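You operate a simulated robot arm through the tools that you are given. There is no shell and no other tool. Be economical: measure what you need, move in short steps, check, and stop when the job is done.

Carry out the task below with a simulated two-armed robot. There is one attempt and no reset: what you move stays moved.

TASK
Press the grey meter button two times. Take the red sign and leave it on the counter top. Put the 15 spacer from the top of the bench on the green mat on the white table and the 10 spacer on the round thermometer. Put the steel disc on the top of the yellow-handled welder. Take the green sign and put it on the top of the green table. Take the orange-dot bar on the top of the bench and put it away on the back of the steel side shelf. Take the tube marked "4043" from the top of the bench and leave it on the steel plate. Any order will do. Set down upright: red sign, green sign.

Only the result counts: the job must be done as asked and must still hold three seconds after the hand-in. Knocking over, shifting, dropping, spilling or breaking anything else fails it.

THE ROBOT
Two 7-joint arms with two-finger parallel grippers on one trunk, on a base that drives. Base frame: it is fixed to the floor where the robot stands at the start and does not move with it; the origin is under the middle of the robot, x ahead of it, y to its left, z up. Units: m, degrees, N and s.
The left shoulder is at the start at [0.05, 0.161, 1.198], the right one opposite. With the tool pointing down near the work surface each hand reaches from about 0.1 to 0.46 m from the robot's upright axis, wherever it stands, measured 20 degrees to its own side. Places, roughly: back of the steel side shelf (26x15 cm) [-1.22, 1.34, 0.86]; blue tube, red tube [-6, -1, 1]; counter top [0.5, -3.4, 0.8]; green mat on the white table [-4.7, -4.4, 0.9]; green sign [0.5, -0.5, 0.5]; grey meter button [0.7, 0, 1.2]; orange-dot bar [-6.25, -1, 0.75]; red sign [0.5, -0.5, 0.5]; round thermometer [-6, -1.5, 0.75]; spacer [-6.5, -1.5, 0.75]; steel disc (6x6x3 cm) [-6.2, -1.6, 0.9]; steel plate (10x8x2 cm) [-6.3, -1.1, 0.9]; top of the green table [0.5, -0.5, 0.9]; top of the yellow-handled welder [-4.7, 1.4, 1]. Payload 3.43 kg a hand.
The TCP of each hand is the grasp point between the finger pads, 0.03 m short of the fingertips. In the tool frame z runs along the fingers and y along their closing line. Largest opening 0.094 m; finger width 0.028, thickness 0.01; the body of the gripper, 0.05 by 0.096 m, starts 0.055 m behind the TCP.
Orientation is told as [roll, pitch, yaw] about the base's x, y, z axes, in that order, counted from this pose: with the fingers straight down and closing along the base's y, the tool's x points along the base's -x, its y along +y and its z along -z.

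THE INTERFACE
- The arms move only by the tool play_rows. It takes "left_increments", "right_increments" or both (then of equal length, played together; a hand with none holds still); each is a list of rows, each a list of 3 entries, a list of its own where there are three numbers: the shift along the tool's x, y, z in units of 300 mm (1.0 is 300 mm), then the turn, a rotation vector about the tool's x, y, z in units of 60 degrees (1.0 is 60 degrees), then the closure, from 0 (fully open) to 1 (shut). In form: [[[dx, dy, dz], [wx, wy, wz], jaw], ...]. A call has 1 to 8 rows; each row is the pose to reach, as a shift and turn from the pose commanded when the call began, along the tool's axes at that moment. A call with a number of a shift or a turn outside -1 to 1 is refused whole. A row lasts 0.2 s, in which the tool goes at most 0.05 m and 8.6 degrees; a call with a longer step from one row to the next is refused whole, and so is a gripper value outside its range. Where a pose cannot be reached the arm comes as near as it can. A force on the tool above 40 N (or 10 N above the force at the start of the call, whichever is more), or a blocked arm, ends the call early, and 0.2 s more pass. Each finger travels about 0.045 m/s and halts on what it meets, pressing with about 21 N; the grip force reading is that of the motor and also rises with nothing between the fingers. The clock runs only during rows and for 0.2 s after the last one: add rows that repeat a pose to give the fingers time. The reply holds the time, the measured pose of the TCP, the force on the tool along the base axes, the opening and the grip force, in the units named above and with some noise, with the torque about the TCP (base axes, N m) and any sound that the robot's microphone picked up, and new pictures: "show" is both (left out), scene, wrist or none (wrist: the cameras of the hands that moved).
- Cameras (640 x 400 px; columns grow to the right, rows downward): "scene" is now at [0.127, -0.0314, 1.3473]; the picture's right is [-0.33, -0.94, 0.00], its down [-0.31, 0.11, -0.95] and it looks along [0.89, -0.31, -0.33] (base axes); focal length 214 px, centre (320, 200). "left" rides on the left gripper at [0.076, -0.014, -0.102] in its tool frame; the picture's right is [0.18, 0.98, 0.00], its down [-0.75, 0.14, -0.64] and it looks along [-0.63, 0.12, 0.77] (tool axes); focal length 243 px, centre (320, 200). "right" rides on the right gripper at [0.076, 0.014, -0.102] in its tool frame; the picture's right is [-0.18, 0.98, 0.00], its down [-0.75, -0.14, -0.64] and it looks along [-0.63, -0.12, 0.77] (tool axes); focal length 243 px, centre (320, 200). There is no depth. A picture from a camera that has moved, and an enlarged one, comes with that camera's place and axes in the base frame and with its lens.
- raise_lower(by): slides the trunk up (or, below 0, down) by that many m; the arms and the scene camera ride with it, the base frame stays. It gives what a move gives, with no picture.
- drive_base(legs): drives the robot by 1 to 6 legs, each [ahead, left, turn to the left] in m, m and degrees, along the robot's own axes; the way and the turn of a leg run together, so that a leg with both is an arc; at most 1.5 m and 180 degrees a leg. The arms and the cameras ride along, it lands a little off, and it stops where it bumps. It gives what a move gives, and a new picture of the scene camera.
- head_to(pan, tilt): turns the head with the scene camera to pan (to the left, within 80 degrees either way) and tilt (down, from -29 to 69), counted from straight ahead of the robot. It gives what a move gives, and a new picture of the scene camera.
- enlarge(camera, box): a new picture of the part [left, top, right, bottom] of that camera's present view, enlarged. No time passes.
- job_done(): hands the job in; it is judged then, once.

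Work in short steps. Places have to be worked out from the pictures, the camera data and where the tool is seen: move nearer, look again, correct. Check each grasp and each placing, and mend what went wrong. You have 217 turns and 260 pictures in all, those below and enlarged ones among them. Open the grippers and draw the arms clear of the work before you hand the job in, unless the task says otherwise; then end with one line.

The tools are called after ">>>" as a command line: name --argument value ..., lists and objects as JSON in quotes. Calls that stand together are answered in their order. play_rows: Moves the arms, as the interface text tells. Its arguments: {"type":"object","properties":{"left_increments":{"type":"array","items":{"type":"array"}},"right_increments":{"type":"array","items":{"type":"array"}},"show":{"type":"string","enum":["both","scene","wrist","none"]}},"required":[]} The other tools are called the same way: raise_lower (by) slides the trunk up or down; drive_base (legs) drives the base; head_to (pan, tilt) turns the head that bears the scene camera; enlarge (camera, box) takes an enlarged picture of a part of a camera's view; job_done () hands the job in.

At the start:

```text
t: 0.0
left_position: [0.3466, -0.0168, 1.3096]
left_tool_rot: [0.0, 0.0, 0.0]
left_force: [-0.4, -0.3, -0.4]
left_moment: [0.02, 0.03, 0.02]
left_grip_width: 0.0942
left_gripper_force: 0.0
right_position: [0.2596, -0.3936, 1.3026]
right_tool_rot: [0.0, 0.0, 0.0]
right_force: [-0.7, 0.7, -0.9]
right_moment: [0.04, 0.0, 0.0]
right_grip_width: 0.0937
right_gripper_force: 0.0
trunk travel left (down, up): [-0.225, 0.042]
robot x, y, heading: [0.0003, 0.0001, -0.0]
head pan, tilt: [-19.2, 19.0]
```

scene: 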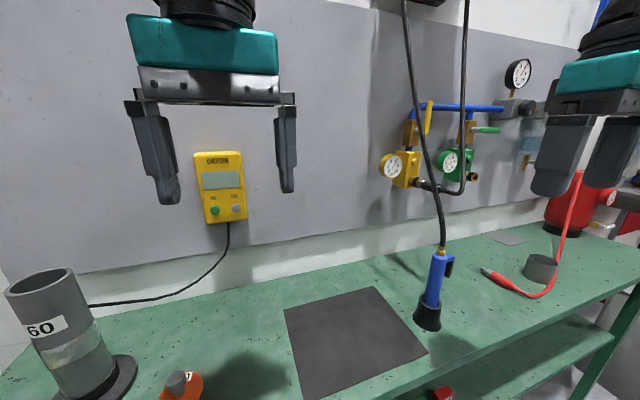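
right: 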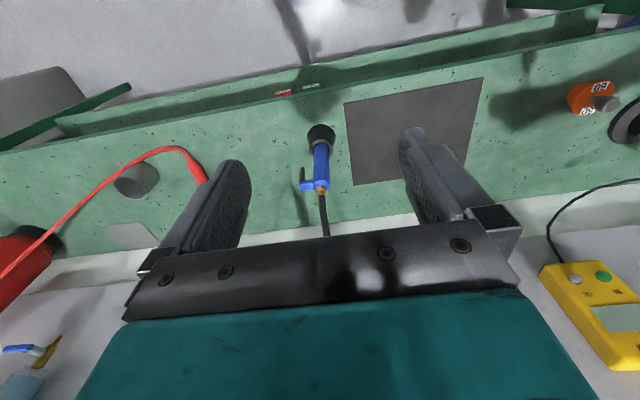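
left: 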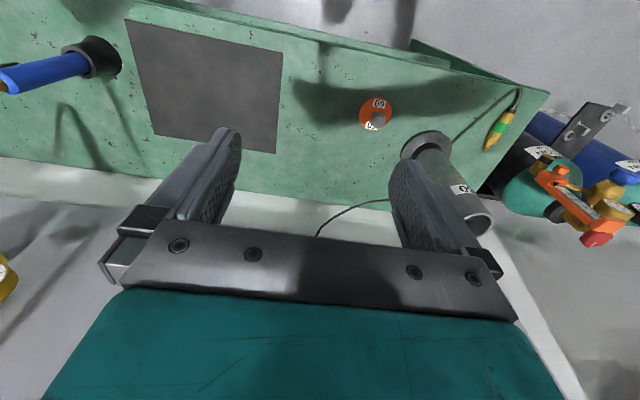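

I begin by enlarging the meter and taking a look down at the shelf.

>>> enlarge --camera "scene" --box '[180, 140, 276, 230]'

>>> head_to --pan -40 --tilt 50

```text
4.44 times, centred on (228, 185) of scene
camera zoom: at [0.127, -0.0314, 1.3473], right [-0.33, -0.94, 0.0], down [-0.31, 0.11, -0.95], along [0.89, -0.31, -0.33], focal length 953 px, centre (729, 267)
```

zoom: 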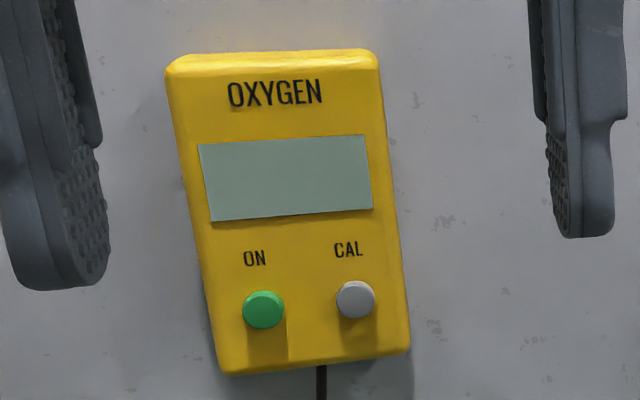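

```text
t: 1.0
left_position: [0.3463, -0.0165, 1.309]
left_tool_rot: [-0.1, 0.0, -0.1]
left_force: [0.2, 0.2, 0.6]
left_moment: [0.02, 0.0, -0.02]
left_grip_width: 0.0941
left_gripper_force: 0.0
right_position: [0.2609, -0.394, 1.3018]
right_tool_rot: [0.0, 0.0, 0.0]
right_force: [0.0, -0.4, -0.7]
right_moment: [0.03, 0.05, 0.03]
right_grip_width: 0.0939
right_gripper_force: 0.1
trunk travel left (down, up): [-0.225, 0.042]
robot x, y, heading: [0.0011, 0.0, -0.1]
head pan, tilt: [-40.0, 50.0]
camera scene: at [0.0979, -0.0503, 1.3002], right [-0.64, -0.77, 0.0], down [-0.59, 0.49, -0.64], along [0.49, -0.41, -0.77], focal length 214 px, centre (320, 200)
```

scene: 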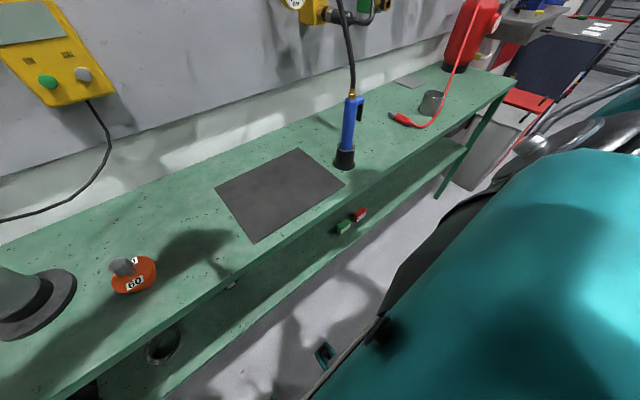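

The signs seem to be small green/red things on the lower shelf. I enlarge to see.

>>> enlarge --camera "scene" --box '[300, 180, 400, 250]'

```text
5.71 times, centred on (350, 215) of scene
camera zoom: at [0.0979, -0.0503, 1.3002], right [-0.64, -0.77, 0.0], down [-0.59, 0.49, -0.64], along [0.49, -0.41, -0.77], focal length 1226 px, centre (149, 114)
```

zoom: 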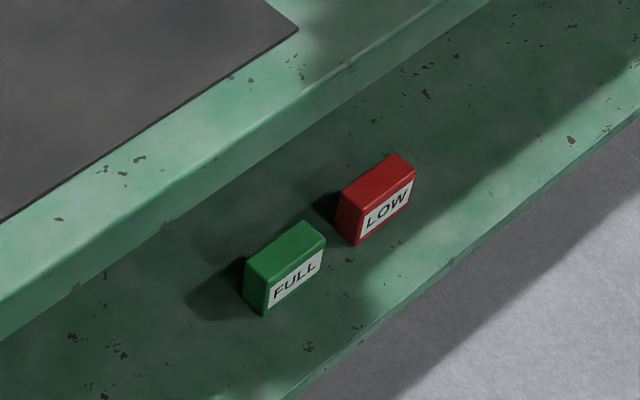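

Signs are upright blocks about 6 cm along y at about x 0.41, y -0.45/-0.54, on the lower shelf. First the meter: I bring the left hand, shut, to point forward in front of the grey button.

>>> head_to --pan 0 --tilt 15

>>> play_rows --left_increments '[[[-0.06, 0.007, 0.06], [0, -0.14, 0], 1], [[-0.12, 0.014, 0.12], [0, -0.28, 0], 1], [[-0.18, 0.02, 0.18], [0, -0.42, 0], 1], [[-0.24, 0.03, 0.24], [0, -0.56, 0], 1], [[-0.3, 0.036, 0.3], [0, -0.7, 0], 1], [[-0.36, 0.043, 0.36], [0, -0.84, 0], 1], [[-0.42, 0.05, 0.42], [0, -0.98, 0], 1], [[-0.48, 0.053, 0.48], [0, -1.0, 0], 1]]' --show "none"

>>> play_rows --left_increments '[[[0, 0, 0], [0, -0.14, 0], 1], [[0, 0, 0], [0, -0.28, 0], 1], [[0, 0, 0], [0, -0.42, 0], 1], [[0, 0, 0], [0, -0.5, 0], 1], [[0, 0, 0], [0, -0.5, 0], 1]]' --show "both"

```text
t: 2.0
left_position: [0.3462, -0.016, 1.3093]
left_tool_rot: [0.0, 0.0, 0.0]
left_force: [0.7, -0.3, -0.8]
left_moment: [0.0, 0.01, 0.01]
left_grip_width: 0.094
left_gripper_force: 0.2
right_position: [0.2607, -0.3954, 1.3025]
right_tool_rot: [0.0, -0.1, -0.1]
right_force: [-0.4, 0.0, -0.7]
right_moment: [0.01, -0.03, 0.0]
right_grip_width: 0.094
right_gripper_force: 0.0
trunk travel left (down, up): [-0.225, 0.042]
robot x, y, heading: [0.0001, 0.001, 0.2]
head pan, tilt: [0.0, 15.0]
camera scene: at [0.1323, -0.0009, 1.3538], right [0.0, -1.0, 0.0], down [-0.26, 0.0, -0.97], along [0.97, 0.0, -0.26], focal length 214 px, centre (320, 200)
```

scene: 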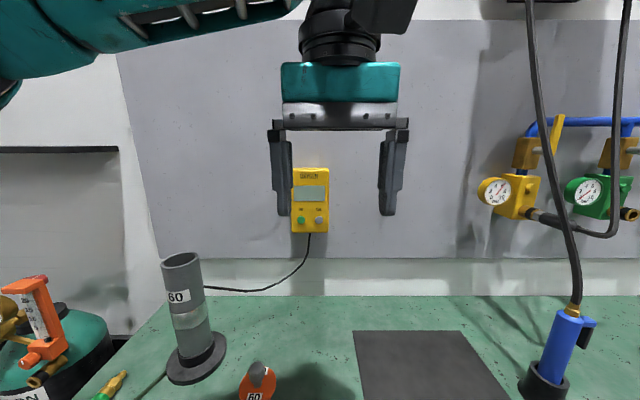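

```text
t: 3.8
left_position: [0.4903, 0.0006, 1.1653]
left_tool_rot: [0.0, -60.1, 0.1]
left_force: [-0.1, 0.0, -0.2]
left_moment: [-0.01, 0.01, -0.01]
left_grip_width: 0.0
left_gripper_force: 21.0
right_position: [0.26, -0.3935, 1.3031]
right_tool_rot: [0.0, 0.0, -0.1]
right_force: [0.0, -0.3, -0.4]
right_moment: [-0.03, 0.0, 0.01]
right_grip_width: 0.094
right_gripper_force: 0.1
trunk travel left (down, up): [-0.225, 0.042]
robot x, y, heading: [-0.0032, 0.0048, 0.2]
head pan, tilt: [0.0, 15.0]
```

```text
t: 5.0
left_position: [0.4893, -0.0009, 1.1653]
left_tool_rot: [161.5, -89.8, -161.5]
left_force: [0.9, 1.1, 0.4]
left_moment: [0.01, 0.01, -0.04]
left_grip_width: 0.0
left_gripper_force: 21.0
right_position: [0.2604, -0.3948, 1.3035]
right_tool_rot: [0.0, 0.0, 0.1]
right_force: [-0.7, -0.4, 0.1]
right_moment: [0.0, 0.02, 0.02]
right_grip_width: 0.0942
right_gripper_force: 0.0
trunk travel left (down, up): [-0.225, 0.042]
robot x, y, heading: [0.0005, -0.0016, 0.4]
head pan, tilt: [0.0, 15.0]
camera scene: at [0.1323, -0.0008, 1.3539], right [0.0, -1.0, 0.0], down [-0.26, 0.0, -0.97], along [0.97, 0.0, -0.26], focal length 214 px, centre (320, 200)
camera left: at [0.3893, -0.0142, 1.09], right [0.0, 0.98, -0.18], down [-0.64, 0.14, 0.75], along [0.77, 0.12, 0.63], focal length 243 px, centre (320, 200)
```

scene: 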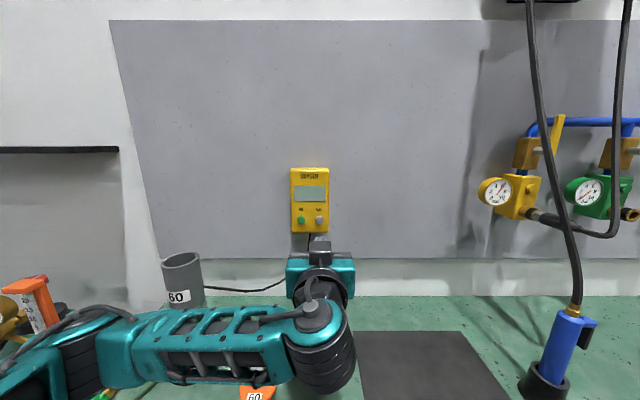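
left: 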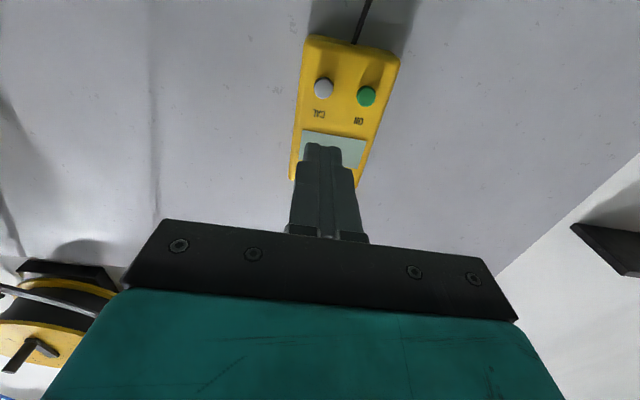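

The button triangulates to about [0.651, 0.003, 1.159]; the fingertips are at x 0.519. I move to 2 cm in front of it and look.

>>> play_rows --left_increments '[[[0.02, 0.013, 0.12], [0, 0, 0], 1], [[0.02, 0.013, 0.24], [0, 0, 0], 1], [[0.02, 0.013, 0.36], [0, 0, 0], 1], [[0.02, 0.013, 0.36], [0, 0, 0], 1]]' --show "both"

```text
t: 6.0
left_position: [0.5993, 0.0045, 1.1593]
left_tool_rot: [78.6, -90.1, -78.8]
left_force: [-1.2, -0.4, 0.7]
left_moment: [0.01, 0.01, -0.01]
left_grip_width: 0.0002
left_gripper_force: 21.1
right_position: [0.2602, -0.3943, 1.3016]
right_tool_rot: [0.0, 0.0, -0.1]
right_force: [0.0, 0.6, -1.0]
right_moment: [0.02, 0.02, -0.02]
right_grip_width: 0.0938
right_gripper_force: 0.1
trunk travel left (down, up): [-0.225, 0.042]
robot x, y, heading: [-0.001, -0.0029, 0.2]
head pan, tilt: [0.0, 15.0]
camera scene: at [0.1321, -0.0007, 1.3539], right [0.0, -1.0, 0.0], down [-0.26, 0.0, -0.97], along [0.97, 0.0, -0.26], focal length 214 px, centre (320, 200)
camera left: at [0.4979, -0.0097, 1.084], right [0.0, 0.98, -0.18], down [-0.64, 0.14, 0.75], along [0.77, 0.12, 0.63], focal length 243 px, centre (320, 200)
```

scene: 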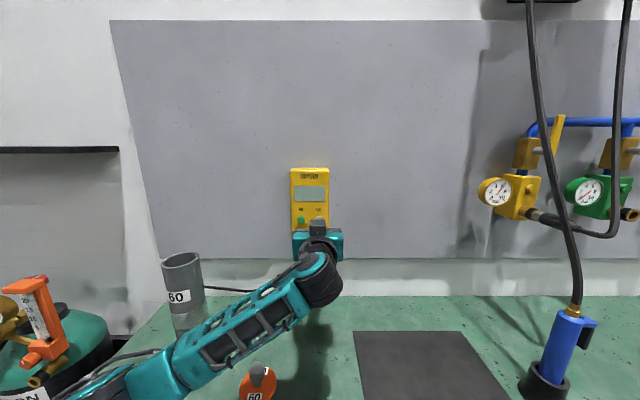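
left: 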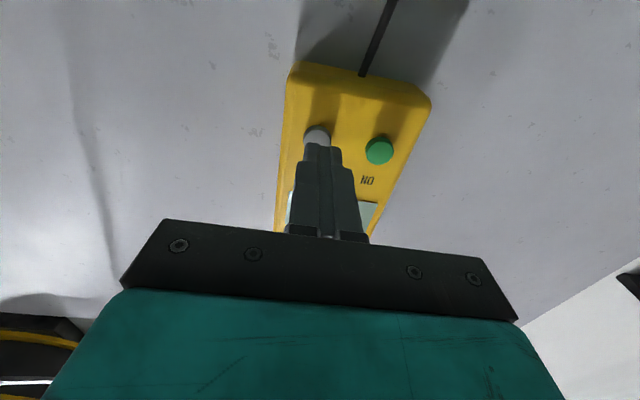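

Aligned. I press in small steps and return in the same call.

>>> play_rows --left_increments '[[[0, 0, 0.04], [0, 0, 0], 1], [[0, 0, 0.07], [0, 0, 0], 1], [[0, 0, 0.085], [0, 0, 0], 1], [[0, 0, 0.1], [0, 0, 0], 1], [[0, 0, 0.1], [0, 0, 0], 1]]' --show "wrist"

```text
t: 7.2
left_position: [0.6271, 0.0016, 1.1602]
left_tool_rot: [-104.5, -90.0, 104.5]
left_force: [-13.7, 0.9, -3.2]
left_moment: [-0.03, 0.12, 0.06]
left_grip_width: 0.0
left_gripper_force: 20.9
right_position: [0.2591, -0.3955, 1.3035]
right_tool_rot: [0.0, -0.1, 0.0]
right_force: [1.0, 0.4, 1.2]
right_moment: [0.0, 0.02, 0.02]
right_grip_width: 0.0941
right_gripper_force: 0.1
trunk travel left (down, up): [-0.225, 0.042]
robot x, y, heading: [-0.0067, 0.0064, 0.1]
head pan, tilt: [0.0, 15.0]
heard: click
camera left: at [0.5258, -0.0108, 1.0845], right [0.0, 0.98, -0.18], down [-0.64, 0.14, 0.75], along [0.77, 0.12, 0.63], focal length 243 px, centre (320, 200)
```

left: 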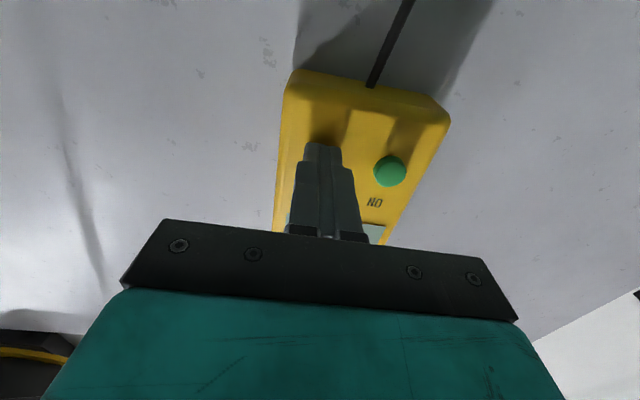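

A click was heard. I back off, and check for no extra sounds.

>>> play_rows --left_increments '[[[0, 0, -0.06], [0, 0, 0], 1], [[0, 0, -0.12], [0, 0, 0], 1], [[0, 0, -0.12], [0, 0, 0], 1], [[0, 0, -0.12], [0, 0, 0], 1]]' --show "none"

>>> play_rows --left_increments '[[[0, 0, 0.05], [0, 0, 0], 1], [[0, 0, 0.09], [0, 0, 0], 1], [[0, 0, 0.105], [0, 0, 0], 1], [[0, 0, 0.12], [0, 0, 0], 1], [[0, 0, 0.12], [0, 0, 0], 1]]' --show "none"

>>> play_rows --left_increments '[[[0, 0, -0.06], [0, 0, 0], 1], [[0, 0, -0.2], [0, 0, 0], 1], [[0, 0, -0.35], [0, 0, 0], 1], [[0, 0, -0.5], [0, 0, 0], 1], [[0, 0, -0.5], [0, 0, 0], 1]]' --show "wrist"

```text
t: 8.2
left_position: [0.5918, 0.0036, 1.1601]
left_tool_rot: [110.6, -90.1, -110.6]
left_force: [1.2, -0.6, -0.1]
left_moment: [-0.03, 0.02, 0.0]
left_grip_width: 0.0001
left_gripper_force: 21.1
right_position: [0.2606, -0.3937, 1.3024]
right_tool_rot: [0.0, 0.0, 0.0]
right_force: [0.3, -0.9, 0.0]
right_moment: [0.01, -0.01, -0.02]
right_grip_width: 0.0939
right_gripper_force: 0.1
trunk travel left (down, up): [-0.225, 0.042]
robot x, y, heading: [-0.0012, 0.0033, 0.1]
head pan, tilt: [0.0, 15.0]
```

```text
t: 9.4
left_position: [0.6263, 0.0023, 1.1603]
left_tool_rot: [-134.6, -89.9, 134.4]
left_force: [-13.8, 0.5, -3.7]
left_moment: [0.01, 0.1, 0.01]
left_grip_width: 0.0001
left_gripper_force: 20.6
right_position: [0.2582, -0.3951, 1.3022]
right_tool_rot: [-0.1, 0.0, 0.0]
right_force: [0.0, 0.7, -0.4]
right_moment: [-0.02, -0.03, -0.01]
right_grip_width: 0.094
right_gripper_force: 0.1
trunk travel left (down, up): [-0.225, 0.042]
robot x, y, heading: [-0.0016, 0.0001, 0.2]
head pan, tilt: [0.0, 15.0]
heard: click
```

```text
t: 10.7
left_position: [0.4816, 0.0092, 1.2106]
left_tool_rot: [165.7, -81.9, -164.9]
left_force: [1.4, -0.1, -0.4]
left_moment: [0.0, 0.01, 0.01]
left_grip_width: 0.0
left_gripper_force: 20.4
right_position: [0.2597, -0.3935, 1.3032]
right_tool_rot: [0.0, 0.0, -0.1]
right_force: [0.4, 0.1, 0.3]
right_moment: [0.01, -0.04, 0.01]
right_grip_width: 0.094
right_gripper_force: 0.1
trunk travel left (down, up): [-0.225, 0.042]
robot x, y, heading: [0.0, 0.0013, -0.1]
head pan, tilt: [0.0, 15.0]
stopped in row 5 (left hand): the arm was blocked; the commanded pose is now the measured one
camera left: at [0.3931, -0.0026, 1.1213], right [0.01, 0.99, -0.15], down [-0.74, 0.11, 0.66], along [0.67, 0.1, 0.73], focal length 243 px, centre (320, 200)
```

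left: 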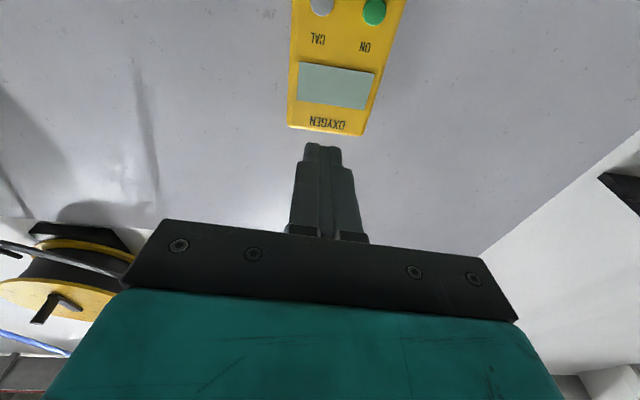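

Two clicks heard, so the meter is done. Now I fold the left hand back to a pose pointing down.

>>> play_rows --left_increments '[[[-0.05, 0.01, 0], [0, 0.14, 0], 1], [[-0.1, 0.02, -0.05], [0, 0.28, 0], 0.5], [[-0.15, 0.03, -0.1], [0, 0.42, 0], 0.2], [[-0.2, 0.05, -0.17], [0, 0.56, 0], 0.2], [[-0.25, 0.08, -0.25], [0, 0.7, 0], 0.2], [[-0.3, 0.1, -0.33], [0, 0.84, 0], 0.2], [[-0.3, 0.1, -0.4], [0, 0.98, 0], 0.2]]' --show "none"

>>> drive_base --legs '[[-0.12, 0, 0], [0, -0.33, 0]]'

>>> head_to --pan -10 --tilt 55

```text
t: 12.3
left_position: [0.4982, 0.043, 1.1027]
left_tool_rot: [2.8, -40.0, -0.3]
left_force: [-0.6, -0.1, -0.3]
left_moment: [-0.01, -0.02, 0.01]
left_grip_width: 0.0752
left_gripper_force: 0.0
left hand out of reach, approached as far as the arm can: row 4, 5, 6, 7
right_position: [0.2605, -0.3939, 1.3036]
right_tool_rot: [0.0, 0.0, 0.0]
right_force: [-0.1, 0.1, 0.5]
right_moment: [-0.01, -0.03, -0.01]
right_grip_width: 0.0941
right_gripper_force: 0.1
trunk travel left (down, up): [-0.225, 0.042]
robot x, y, heading: [-0.0015, 0.0046, -0.0]
head pan, tilt: [0.0, 15.0]
```

```text
t: 16.6
left_position: [0.3772, -0.291, 1.1013]
left_tool_rot: [2.9, -40.0, -0.7]
left_force: [-0.7, 1.1, -0.2]
left_moment: [0.01, 0.01, -0.02]
left_grip_width: 0.0754
left_gripper_force: 0.1
right_position: [0.1406, -0.7261, 1.3034]
right_tool_rot: [0.0, 0.0, 0.0]
right_force: [0.2, 0.2, 0.6]
right_moment: [0.03, 0.01, 0.01]
right_grip_width: 0.0942
right_gripper_force: 0.1
trunk travel left (down, up): [-0.225, 0.042]
robot x, y, heading: [-0.1233, -0.3298, -0.3]
head pan, tilt: [0.0, 15.0]
camera scene: at [0.0112, -0.3317, 1.3539], right [0.0, -1.0, 0.0], down [-0.26, 0.0, -0.97], along [0.97, 0.0, -0.26], focal length 214 px, centre (320, 200)
```

scene: 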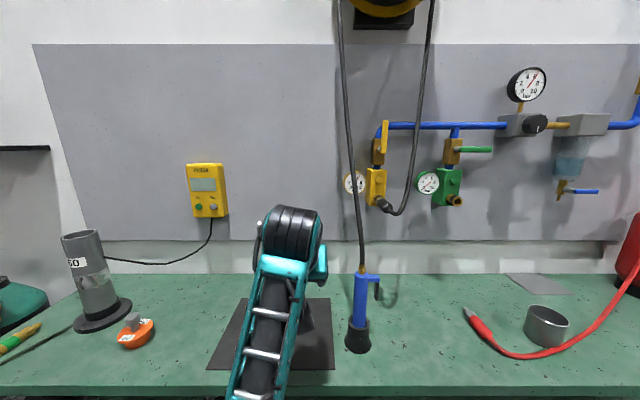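

```text
t: 17.7
left_position: [0.3768, -0.2896, 1.1019]
left_tool_rot: [2.9, -39.9, -0.7]
left_force: [1.0, -0.9, -0.7]
left_moment: [-0.01, -0.04, 0.0]
left_grip_width: 0.0752
left_gripper_force: 0.0
right_position: [0.1385, -0.7258, 1.3032]
right_tool_rot: [-0.1, 0.0, 0.0]
right_force: [0.0, -0.1, -0.5]
right_moment: [0.02, 0.01, 0.0]
right_grip_width: 0.0938
right_gripper_force: 0.0
trunk travel left (down, up): [-0.225, 0.042]
robot x, y, heading: [-0.1212, -0.3304, -0.0]
head pan, tilt: [-10.0, 55.0]
camera scene: at [-0.0112, -0.344, 1.2937], right [-0.17, -0.98, 0.0], down [-0.81, 0.14, -0.57], along [0.57, -0.1, -0.82], focal length 214 px, centre (320, 200)
```

scene: 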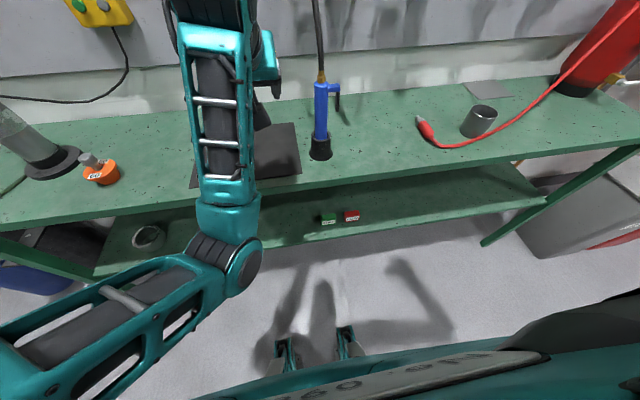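

The left forearm is stretched over the table; I fold it back up before lowering the trunk.

>>> play_rows --left_increments '[[[0, 0, -0.13], [0, 0.09, 0], 0.2], [[0, 0, -0.26], [0, 0.18, 0], 0.2], [[-0.01, 0, -0.39], [0, 0.29, 0], 0.2], [[-0.02, 0, -0.52], [0, 0.4, 0], 0.2], [[-0.03, 0, -0.65], [0, 0.53, 0], 0.2], [[-0.04, 0, -0.78], [0, 0.66, 0], 0.2], [[-0.04, 0, -0.83], [0, 0.667, 0], 0.2]]' --show "scene"

```text
t: 19.5
left_position: [0.3591, -0.2533, 1.3505]
left_tool_rot: [-6.3, -20.1, 29.8]
left_force: [-0.1, 0.1, 0.3]
left_moment: [0.06, -0.01, 0.04]
left_grip_width: 0.0753
left_gripper_force: 0.1
left hand out of reach, approached as far as the arm can: row 1, 2, 3, 4, 5, 6
right_position: [0.1383, -0.7278, 1.3011]
right_tool_rot: [0.3, -0.1, 0.0]
right_force: [-0.3, 0.0, -0.7]
right_moment: [0.05, -0.02, -0.04]
right_grip_width: 0.094
right_gripper_force: 0.1
trunk travel left (down, up): [-0.225, 0.042]
robot x, y, heading: [-0.1214, -0.3317, 0.2]
head pan, tilt: [-10.0, 55.0]
stopped in row 7 (left hand): the arm was blocked; the commanded pose is now the measured one
camera scene: at [-0.0117, -0.3469, 1.2934], right [-0.17, -0.98, 0.0], down [-0.81, 0.14, -0.57], along [0.56, -0.1, -0.82], focal length 214 px, centre (320, 200)
```

scene: 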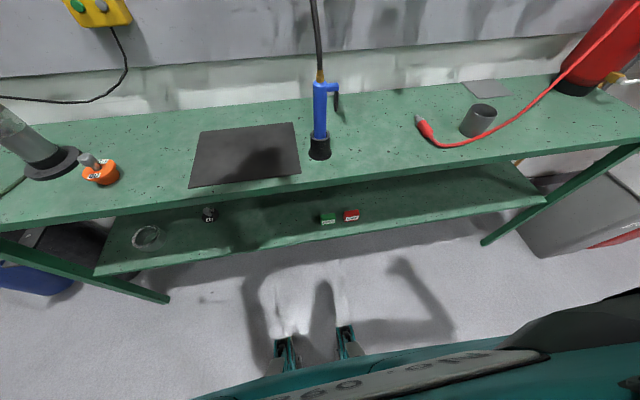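

The left arm is clear. Table edge is about x 0.33, z 0.87. I lower the trunk and bring the right hand down in front of the table, tilting forward.

>>> raise_lower --by -0.2

>>> play_rows --right_increments '[[[0, 0.11, 0.11], [0, -0.12, 0], 0.2], [[0, 0.22, 0.22], [0, -0.24, 0], 0.2], [[0, 0.33, 0.33], [0, -0.36, 0], 0.2], [[0, 0.44, 0.44], [0, -0.48, 0], 0.2], [[0, 0.55, 0.55], [0, -0.6, 0], 0.2], [[0, 0.66, 0.66], [0, -0.72, 0], 0.2], [[0, 0.77, 0.77], [0, -0.84, 0], 0.2], [[0, 0.88, 0.88], [0, -0.96, 0], 0.2]]' --show "both"

```text
t: 21.7
left_position: [0.3602, -0.2502, 1.1514]
left_tool_rot: [-6.5, -20.0, 29.7]
left_force: [0.6, -0.7, 0.2]
left_moment: [-0.01, 0.02, -0.02]
left_grip_width: 0.0753
left_gripper_force: 0.1
right_position: [0.1403, -0.7255, 1.1025]
right_tool_rot: [0.0, -0.1, 0.2]
right_force: [0.2, 0.3, -0.5]
right_moment: [0.01, -0.02, -0.01]
right_grip_width: 0.0942
right_gripper_force: 0.0
trunk travel left (down, up): [-0.025, 0.242]
robot x, y, heading: [-0.1212, -0.332, 0.0]
head pan, tilt: [-10.0, 55.0]
```

```text
t: 23.5
left_position: [0.3617, -0.2517, 1.1483]
left_tool_rot: [-6.3, -20.0, 29.7]
left_force: [0.0, -0.2, 0.2]
left_moment: [0.02, -0.02, -0.01]
left_grip_width: 0.0753
left_gripper_force: 0.1
right_position: [0.2855, -0.4505, 0.8616]
right_tool_rot: [0.2, -58.2, -0.2]
right_force: [-2.0, 0.3, -5.6]
right_moment: [0.01, -0.46, -0.03]
right_grip_width: 0.0753
right_gripper_force: 0.1
right hand out of reach, approached as far as the arm can: row 4, 5, 6, 7, 8
trunk travel left (down, up): [-0.025, 0.242]
robot x, y, heading: [-0.1205, -0.3296, 0.0]
head pan, tilt: [-10.0, 55.0]
camera scene: at [-0.0099, -0.3446, 1.0931], right [-0.17, -0.98, 0.0], down [-0.81, 0.14, -0.57], along [0.56, -0.1, -0.82], focal length 214 px, centre (320, 200)
camera right: at [0.1584, -0.4373, 0.8509], right [0.1, 0.98, 0.16], down [-0.15, -0.14, 0.98], along [0.98, -0.12, 0.13], focal length 243 px, centre (320, 200)
```

scene: 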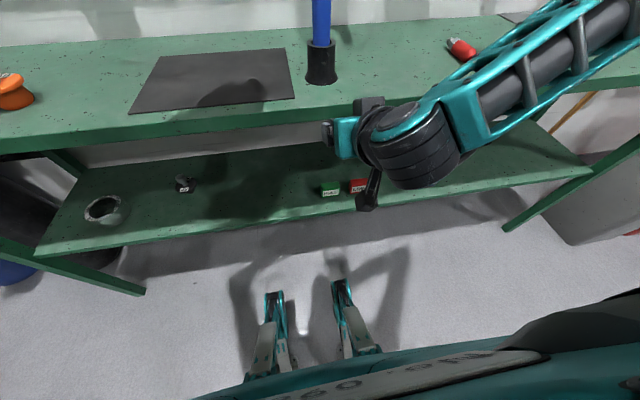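
right: 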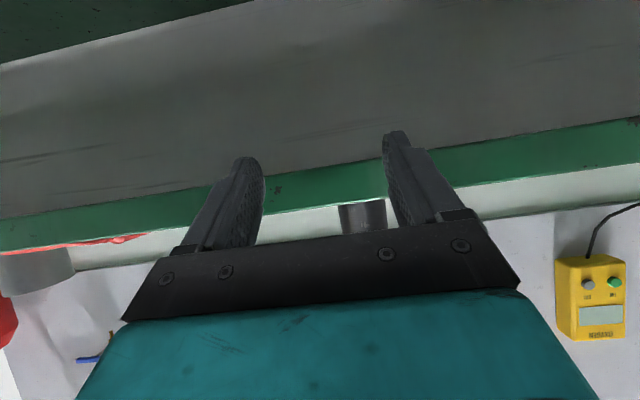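

The arm ended higher and further forward than asked (too close to the body), possibly touching the table edge. I back the base off 10 cm.

>>> drive_base --legs '[[-0.1, 0, 0]]'

```text
t: 24.6
left_position: [0.2591, -0.2493, 1.1504]
left_tool_rot: [-6.5, -20.1, 29.7]
left_force: [0.5, -0.8, 0.1]
left_moment: [0.01, -0.01, 0.0]
left_grip_width: 0.0751
left_gripper_force: 0.0
right_position: [0.1838, -0.451, 0.858]
right_tool_rot: [0.0, -57.8, 0.1]
right_force: [-0.1, 0.2, -0.7]
right_moment: [0.02, 0.01, 0.0]
right_grip_width: 0.0752
right_gripper_force: 0.0
trunk travel left (down, up): [-0.025, 0.242]
robot x, y, heading: [-0.219, -0.3309, -0.3]
head pan, tilt: [-10.0, 55.0]
camera scene: at [-0.1116, -0.3439, 1.0937], right [-0.17, -0.98, 0.0], down [-0.81, 0.14, -0.57], along [0.57, -0.1, -0.82], focal length 214 px, centre (320, 200)
```

scene: 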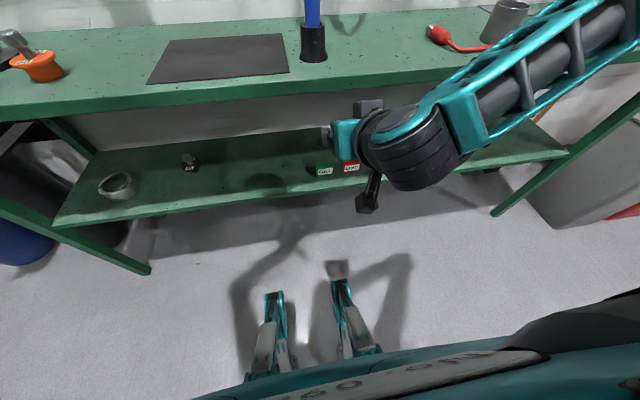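

Signs now triangulate to about x 0.418, y -0.452 (green), z 0.517. I lower the right hand straight down in front of the shelf.

>>> play_rows --right_increments '[[[0.12, 0, 0.076], [0, 0, 0], 0.2], [[0.24, 0, 0.152], [0, 0, 0], 0.2], [[0.36, 0, 0.228], [0, 0, 0], 0.2], [[0.48, 0, 0.304], [0, 0, 0], 0.2], [[0.6, 0, 0.38], [0, 0, 0], 0.2], [[0.72, 0, 0.456], [0, 0, 0], 0.2], [[0.82, 0, 0.52], [0, 0, 0], 0.2], [[0.82, 0, 0.52], [0, 0, 0], 0.2]]' --show "both"

```text
t: 26.4
left_position: [0.26, -0.2506, 1.15]
left_tool_rot: [-6.4, -20.0, 29.7]
left_force: [-1.0, 0.5, 0.7]
left_moment: [-0.02, 0.01, -0.03]
left_grip_width: 0.0752
left_gripper_force: 0.0
right_position: [0.1903, -0.4892, 0.7978]
right_tool_rot: [0.1, -57.6, 0.0]
right_force: [0.1, 0.2, 0.1]
right_moment: [0.03, -0.01, 0.01]
right_grip_width: 0.0753
right_gripper_force: 0.0
right hand out of reach, approached as far as the arm can: row 1, 2, 3, 4, 5, 6, 7, 8
trunk travel left (down, up): [-0.025, 0.242]
robot x, y, heading: [-0.2217, -0.3318, -0.0]
head pan, tilt: [-10.0, 55.0]
camera scene: at [-0.1114, -0.3439, 1.0936], right [-0.17, -0.98, 0.0], down [-0.81, 0.14, -0.57], along [0.56, -0.1, -0.82], focal length 214 px, centre (320, 200)
camera right: at [0.0633, -0.4749, 0.7899], right [0.1, 0.98, 0.16], down [-0.14, -0.14, 0.98], along [0.99, -0.12, 0.12], focal length 243 px, centre (320, 200)
```

scene: 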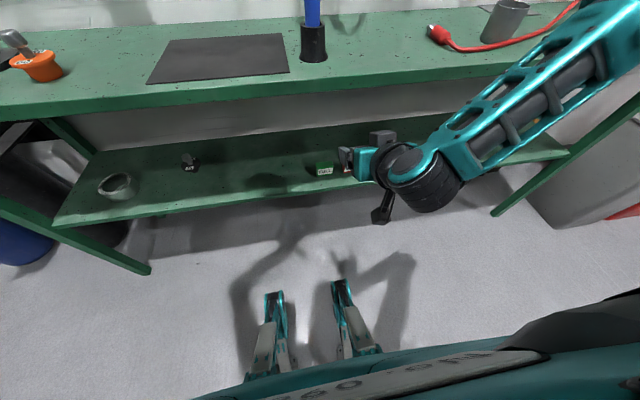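
right: 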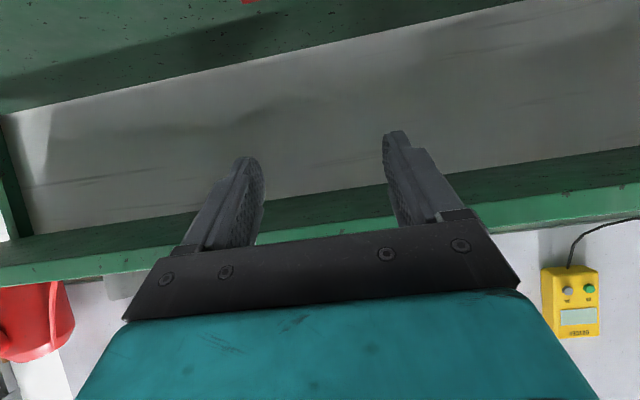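

The arm cannot descend with that much tilt; I reduce the tilt to about -32° while lowering.

>>> play_rows --right_increments '[[[0, 0, 0], [0, 0.14, 0], 0.2], [[0.0, 0, 0.0], [0, 0.28, 0], 0.2], [[0.1, 0, 0.06], [0, 0.42, 0], 0.2], [[0.2, 0, 0.12], [0, 0.44, 0], 0.2], [[0.3, 0, 0.18], [0, 0.44, 0], 0.2], [[0.4, 0, 0.24], [0, 0.44, 0], 0.2], [[0.5, 0, 0.3], [0, 0.44, 0], 0.2], [[0.57, 0, 0.35], [0, 0.44, 0], 0.2]]' --show "both"

```text
t: 28.2
left_position: [0.2601, -0.25, 1.1498]
left_tool_rot: [-6.6, -20.0, 29.7]
left_force: [-0.3, 0.3, -0.1]
left_moment: [0.01, 0.03, -0.01]
left_grip_width: 0.0754
left_gripper_force: 0.1
right_position: [0.1832, -0.5442, 0.6834]
right_tool_rot: [0.1, -31.2, 0.1]
right_force: [0.0, 0.3, 0.1]
right_moment: [0.0, -0.01, 0.03]
right_grip_width: 0.0751
right_gripper_force: 0.0
right hand out of reach, approached as far as the arm can: row 5, 6, 7, 8
trunk travel left (down, up): [-0.025, 0.242]
robot x, y, heading: [-0.2239, -0.3303, -0.1]
head pan, tilt: [-10.0, 55.0]
camera scene: at [-0.1114, -0.3439, 1.0936], right [-0.17, -0.98, 0.0], down [-0.81, 0.14, -0.57], along [0.56, -0.1, -0.82], focal length 214 px, centre (320, 200)
camera right: at [0.0647, -0.5293, 0.732], right [0.16, 0.98, 0.1], down [0.31, -0.14, 0.94], along [0.94, -0.12, -0.33], focal length 243 px, centre (320, 200)
```

scene: 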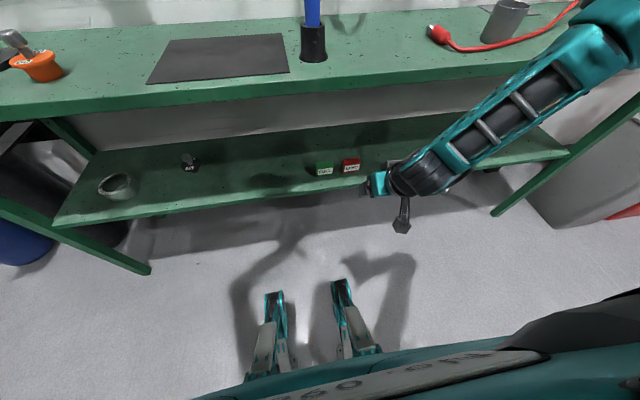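
right: 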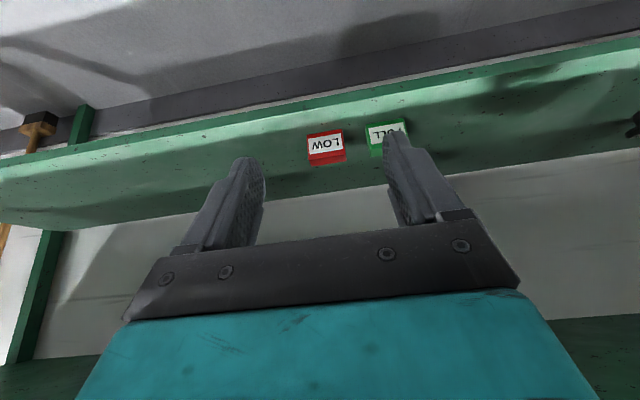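

The hand is now lined up with the red sign in y. I move forward and down towards it and see whether the arm can reach.

>>> play_rows --right_increments '[[[-0.05, 0, 0.11], [0, 0, 0], 0.2], [[-0.1, 0, 0.22], [0, 0, 0], 0.2], [[-0.15, 0, 0.33], [0, 0, 0], 0.2], [[-0.19, 0, 0.44], [0, 0, 0], 0.2], [[-0.19, 0, 0.44], [0, 0, 0], 0.2]]' --show "wrist"

```text
t: 29.4
left_position: [0.2612, -0.2517, 1.1514]
left_tool_rot: [-6.4, -20.0, 29.8]
left_force: [-0.5, -0.2, 1.2]
left_moment: [-0.01, -0.02, 0.0]
left_grip_width: 0.0751
left_gripper_force: 0.2
right_position: [0.2688, -0.5839, 0.6755]
right_tool_rot: [0.0, -31.2, 0.1]
right_force: [0.7, 0.6, -0.7]
right_moment: [0.04, 0.0, -0.01]
right_grip_width: 0.0754
right_gripper_force: 0.1
right hand out of reach, approached as far as the arm can: row 1, 2, 3, 4, 5
trunk travel left (down, up): [-0.025, 0.242]
robot x, y, heading: [-0.2198, -0.3289, 0.2]
head pan, tilt: [-10.0, 55.0]
camera right: at [0.1493, -0.5696, 0.7254], right [0.16, 0.98, 0.1], down [0.31, -0.14, 0.94], along [0.94, -0.12, -0.33], focal length 243 px, centre (320, 200)
```

right: 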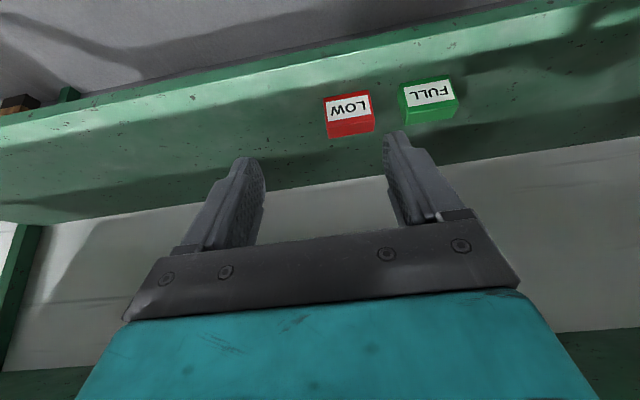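

It stalls at a joint limit close to the body. I back off the base 12 cm and shift left a bit, so the target is further out and to the arm's own side, then try again.

>>> drive_base --legs '[[-0.12, 0.04, 0]]'

>>> play_rows --right_increments '[[[-0.05, 0, 0.11], [0, 0, 0], 0.2], [[-0.1, 0, 0.22], [0, 0, 0], 0.2], [[-0.15, 0, 0.33], [0, 0, 0], 0.2], [[-0.19, 0, 0.44], [0, 0, 0], 0.2], [[-0.19, 0, 0.44], [0, 0, 0], 0.2]]' --show "scene"

```text
t: 30.7
left_position: [0.1407, -0.2108, 1.1488]
left_tool_rot: [-6.6, -20.0, 29.7]
left_force: [0.3, -0.4, 1.2]
left_moment: [-0.02, 0.02, 0.0]
left_grip_width: 0.0752
left_gripper_force: 0.0
right_position: [0.1487, -0.5435, 0.676]
right_tool_rot: [-0.1, -31.2, 0.1]
right_force: [-0.4, -0.8, 0.1]
right_moment: [-0.02, -0.01, 0.0]
right_grip_width: 0.0751
right_gripper_force: 0.0
trunk travel left (down, up): [-0.025, 0.242]
robot x, y, heading: [-0.344, -0.2874, 0.1]
head pan, tilt: [-10.0, 55.0]
camera scene: at [-0.2305, -0.3039, 1.0937], right [-0.17, -0.98, 0.0], down [-0.81, 0.14, -0.57], along [0.57, -0.1, -0.82], focal length 214 px, centre (320, 200)
```

scene: 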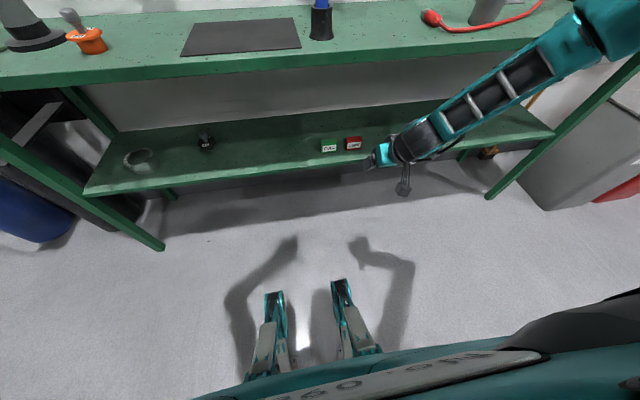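

```text
t: 31.9
left_position: [0.1415, -0.21, 1.1498]
left_tool_rot: [-6.5, -19.9, 29.8]
left_force: [0.0, 0.4, 1.0]
left_moment: [-0.02, -0.02, 0.01]
left_grip_width: 0.0751
left_gripper_force: 0.1
right_position: [0.2032, -0.5792, 0.6865]
right_tool_rot: [0.1, -31.1, 0.1]
right_force: [-0.1, 0.0, 0.6]
right_moment: [0.04, 0.02, -0.01]
right_grip_width: 0.075
right_gripper_force: 0.0
right hand out of reach, approached as far as the arm can: row 1, 2, 3, 4, 5
trunk travel left (down, up): [-0.025, 0.242]
robot x, y, heading: [-0.3423, -0.2922, 0.2]
head pan, tilt: [-10.0, 55.0]
camera scene: at [-0.2302, -0.304, 1.0936], right [-0.17, -0.98, 0.0], down [-0.81, 0.14, -0.57], along [0.56, -0.1, -0.82], focal length 214 px, centre (320, 200)
```

scene: 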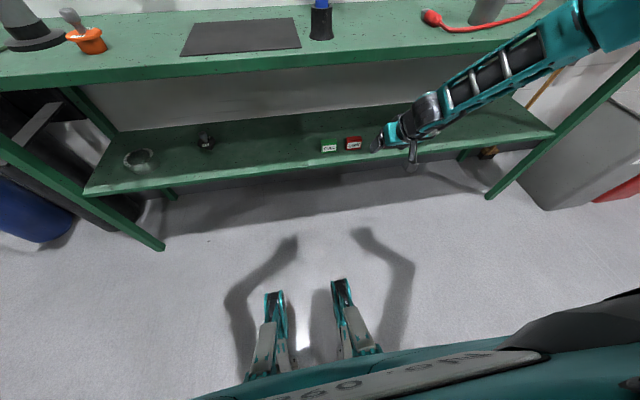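

The wrist seems bent because the elbow is out to the right while the hand points straight ahead. I test whether yawing the hand left lets it go down.

>>> play_rows --right_increments '[[[0, 0, 0], [-0.06, 0, -0.1], 0.2], [[0, 0, 0], [-0.12, 0, -0.2], 0.2], [[0, 0, 0], [-0.18, 0, -0.3], 0.2], [[0.05, 0, 0.09], [-0.24, 0, -0.4], 0.2], [[0.1, 0, 0.18], [-0.3, 0, -0.5], 0.2], [[0.17, 0, 0.285], [-0.3, 0, -0.5], 0.2], [[0.22, 0, 0.4], [-0.3, 0, -0.5], 0.2], [[0.22, 0, 0.4], [-0.3, 0, -0.5], 0.2]]' --show "none"

```text
t: 33.7
left_position: [0.1408, -0.211, 1.1512]
left_tool_rot: [-6.5, -20.0, 29.7]
left_force: [-0.2, -0.6, 0.0]
left_moment: [0.0, -0.01, -0.01]
left_grip_width: 0.0752
left_gripper_force: 0.0
right_position: [0.1613, -0.5906, 0.6569]
right_tool_rot: [-0.1, -31.2, 35.2]
right_force: [-0.4, -0.5, 0.8]
right_moment: [-0.03, -0.02, 0.0]
right_grip_width: 0.0753
right_gripper_force: 0.2
right hand out of reach, approached as far as the arm can: row 4, 5, 6, 7, 8
trunk travel left (down, up): [-0.025, 0.242]
robot x, y, heading: [-0.3417, -0.2892, -0.1]
head pan, tilt: [-10.0, 55.0]
```

The arm's total stretch is the limit here (target too far), while earlier the wrist was too close at too steep a tilt. I set the hand low at a good relative pose while clear of the table, and will then drive in with it.

>>> raise_lower --by -0.024

>>> play_rows --right_increments '[[[0.05, 0.09, 0.02], [0.06, 0, 0.1], 0.2], [[0.1, 0.18, 0.05], [0.12, 0, 0.2], 0.2], [[0.15, 0.27, 0.09], [0.18, 0, 0.3], 0.2], [[0.2, 0.36, 0.13], [0.24, 0, 0.4], 0.2], [[0.25, 0.45, 0.17], [0.3, 0, 0.5], 0.2], [[0.29, 0.5, 0.215], [0.3, 0, 0.5], 0.2], [[0.29, 0.5, 0.215], [0.3, 0, 0.5], 0.2]]' --show "scene"

```text
t: 34.4
left_position: [0.1401, -0.2098, 1.1264]
left_tool_rot: [-6.5, -20.0, 29.6]
left_force: [0.5, 0.2, -0.4]
left_moment: [0.0, 0.02, 0.0]
left_grip_width: 0.0751
left_gripper_force: 0.1
right_position: [0.1626, -0.5906, 0.6321]
right_tool_rot: [-0.1, -31.2, 35.2]
right_force: [0.4, 0.5, 0.1]
right_moment: [0.01, 0.0, 0.0]
right_grip_width: 0.0752
right_gripper_force: 0.1
trunk travel left (down, up): [-0.001, 0.266]
robot x, y, heading: [-0.341, -0.2893, 0.3]
head pan, tilt: [-10.0, 55.0]
```

```text
t: 36.0
left_position: [0.1411, -0.21, 1.1263]
left_tool_rot: [-6.4, -20.0, 29.7]
left_force: [0.3, -0.2, -0.1]
left_moment: [0.03, -0.01, -0.02]
left_grip_width: 0.0754
left_gripper_force: 0.0
right_position: [0.0747, -0.6756, 0.6005]
right_tool_rot: [5.5, -30.6, -1.6]
right_force: [-0.1, -0.5, 0.8]
right_moment: [-0.01, -0.02, 0.01]
right_grip_width: 0.0749
right_gripper_force: 0.0
right hand out of reach, approached as far as the arm can: row 1, 2, 3, 4, 5, 6, 7
trunk travel left (down, up): [-0.001, 0.266]
robot x, y, heading: [-0.3371, -0.2913, 0.2]
head pan, tilt: [-10.0, 55.0]
camera scene: at [-0.2302, -0.304, 1.0696], right [-0.17, -0.98, 0.0], down [-0.81, 0.14, -0.57], along [0.56, -0.1, -0.82], focal length 214 px, centre (320, 200)
```

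scene: 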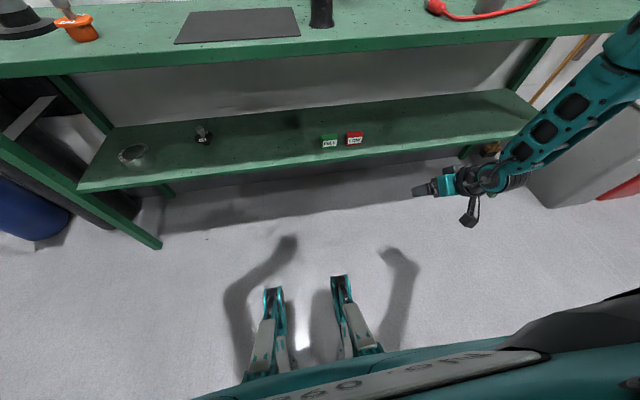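

The arm drifts outward; reaching low seems comfortable toward the arm's own side. I test pointing the hand outward (yaw -45) and lower.

>>> play_rows --right_increments '[[[0.05, -0.02, 0], [0.06, 0, 0.1], 0.2], [[0.1, -0.04, 0], [0.12, 0, 0.2], 0.2], [[0.15, -0.06, 0], [0.18, 0, 0.3], 0.2], [[0.2, -0.08, 0], [0.24, 0, 0.4], 0.2], [[0.25, -0.1, 0], [0.3, 0, 0.5], 0.2], [[0.3, -0.12, 0], [0.36, 0, 0.6], 0.2], [[0.34, -0.12, 0], [0.38, 0, 0.64], 0.2], [[0.34, -0.12, 0], [0.38, 0, 0.64], 0.2]]' --show "scene"

```text
t: 37.8
left_position: [0.14, -0.2103, 1.1272]
left_tool_rot: [-6.5, -19.9, 29.7]
left_force: [-0.8, 0.7, 0.0]
left_moment: [-0.01, 0.0, -0.01]
left_grip_width: 0.0751
left_gripper_force: 0.0
right_position: [-0.0216, -0.7142, 0.5956]
right_tool_rot: [3.7, -27.1, -45.4]
right_force: [-0.4, 0.3, 0.3]
right_moment: [0.0, 0.01, 0.03]
right_grip_width: 0.0756
right_gripper_force: 0.0
right hand out of reach, approached as far as the arm can: row 1, 2, 3, 4, 5, 6, 7, 8
trunk travel left (down, up): [-0.001, 0.266]
robot x, y, heading: [-0.3361, -0.2916, 0.0]
head pan, tilt: [-10.0, 55.0]
camera scene: at [-0.2303, -0.304, 1.0696], right [-0.17, -0.98, 0.0], down [-0.81, 0.14, -0.57], along [0.56, -0.1, -0.82], focal length 214 px, centre (320, 200)
```

scene: 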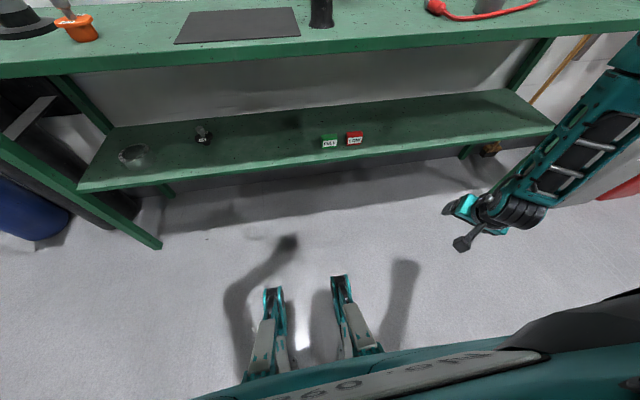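

I look at the arm itself to understand its posture.

>>> head_to --pan -60 --tilt 30

```text
t: 39.0
left_position: [0.1404, -0.2109, 1.1269]
left_tool_rot: [-6.5, -19.9, 29.7]
left_force: [0.3, -0.3, -0.5]
left_moment: [-0.02, 0.01, 0.02]
left_grip_width: 0.075
left_gripper_force: 0.0
right_position: [-0.0214, -0.714, 0.5953]
right_tool_rot: [3.8, -27.1, -45.3]
right_force: [0.0, 0.1, 0.7]
right_moment: [0.01, -0.02, 0.03]
right_grip_width: 0.0753
right_gripper_force: 0.0
trunk travel left (down, up): [-0.001, 0.266]
robot x, y, heading: [-0.3418, -0.2907, -0.1]
head pan, tilt: [-60.0, 30.0]
camera scene: at [-0.256, -0.3698, 1.1056], right [-0.87, -0.5, 0.0], down [-0.25, 0.43, -0.87], along [0.43, -0.75, -0.5], focal length 214 px, centre (320, 200)
```

scene: 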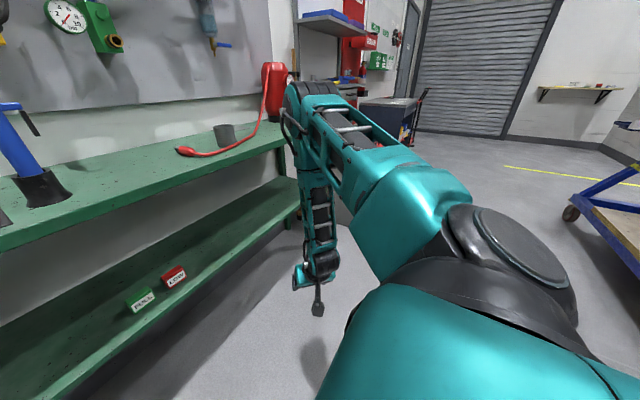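

I realise the increments count from the *commanded* pose, which drifted far below the reachable zone through my unreachable requests. I raise the command until it becomes reachable again and is in step with the measured pose.

>>> play_rows --right_increments '[[[-0.08, 0, -0.14], [0, 0, 0], 0.2], [[-0.16, 0, -0.28], [0, 0, 0], 0.2], [[-0.24, 0, -0.42], [0, 0, 0], 0.2], [[-0.32, 0, -0.55], [0, 0, 0], 0.2], [[-0.4, 0, -0.68], [0, 0, 0], 0.2], [[-0.48, 0, -0.81], [0, 0, 0], 0.2], [[-0.56, 0, -0.94], [0, 0, 0], 0.2], [[-0.6, 0, -1.0], [0, 0, 0], 0.2]]' --show "none"

>>> play_rows --right_increments '[[[-0.08, 0, -0.14], [0, 0, 0], 0.2], [[-0.16, 0, -0.28], [0, 0, 0], 0.2], [[-0.24, 0, -0.42], [0, 0, 0], 0.2], [[-0.32, 0, -0.55], [0, 0, 0], 0.2], [[-0.4, 0, -0.68], [0, 0, 0], 0.2], [[-0.48, 0, -0.81], [0, 0, 0], 0.2]]' --show "none"

```text
t: 40.8
left_position: [0.1395, -0.21, 1.1275]
left_tool_rot: [-6.5, -20.1, 29.7]
left_force: [-1.0, 0.2, -0.3]
left_moment: [-0.01, -0.02, 0.0]
left_grip_width: 0.0752
left_gripper_force: 0.0
right_position: [-0.0585, -0.7561, 0.7378]
right_tool_rot: [8.2, -26.8, -46.5]
right_force: [-0.4, -0.8, -0.6]
right_moment: [-0.02, 0.01, 0.0]
right_grip_width: 0.0752
right_gripper_force: 0.1
right hand out of reach, approached as far as the arm can: row 1, 2, 3, 4, 5, 6, 7, 8
trunk travel left (down, up): [-0.001, 0.266]
robot x, y, heading: [-0.3362, -0.2874, 0.3]
head pan, tilt: [-60.0, 30.0]
```

```text
t: 42.2
left_position: [0.1417, -0.2097, 1.1258]
left_tool_rot: [-6.5, -20.0, 29.7]
left_force: [-0.1, -1.2, -0.2]
left_moment: [0.02, -0.02, 0.02]
left_grip_width: 0.0754
left_gripper_force: 0.0
right_position: [-0.0632, -0.785, 0.7647]
right_tool_rot: [8.5, -26.7, -46.6]
right_force: [0.9, 0.0, -0.1]
right_moment: [0.01, -0.01, -0.02]
right_grip_width: 0.0753
right_gripper_force: 0.0
right hand out of reach, approached as far as the arm can: row 1, 2, 3, 4, 5, 6
trunk travel left (down, up): [-0.001, 0.266]
robot x, y, heading: [-0.3451, -0.2873, -0.1]
head pan, tilt: [-60.0, 30.0]
```

Still out of step; likely the commanded point is too near the body. I command forward and outward.

>>> play_rows --right_increments '[[[-0.11, 0.02, 0.07], [0, 0, 0], 0.2], [[-0.22, 0.04, 0.14], [0, 0, 0], 0.2], [[-0.33, 0.06, 0.21], [0, 0, 0], 0.2], [[-0.44, 0.08, 0.28], [0, 0, 0], 0.2], [[-0.55, 0.1, 0.35], [0, 0, 0], 0.2], [[-0.7, 0.12, 0.43], [0, 0, 0], 0.2]]' --show "none"

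```text
refused: row 6 steps farther than a row can; nothing moved
```

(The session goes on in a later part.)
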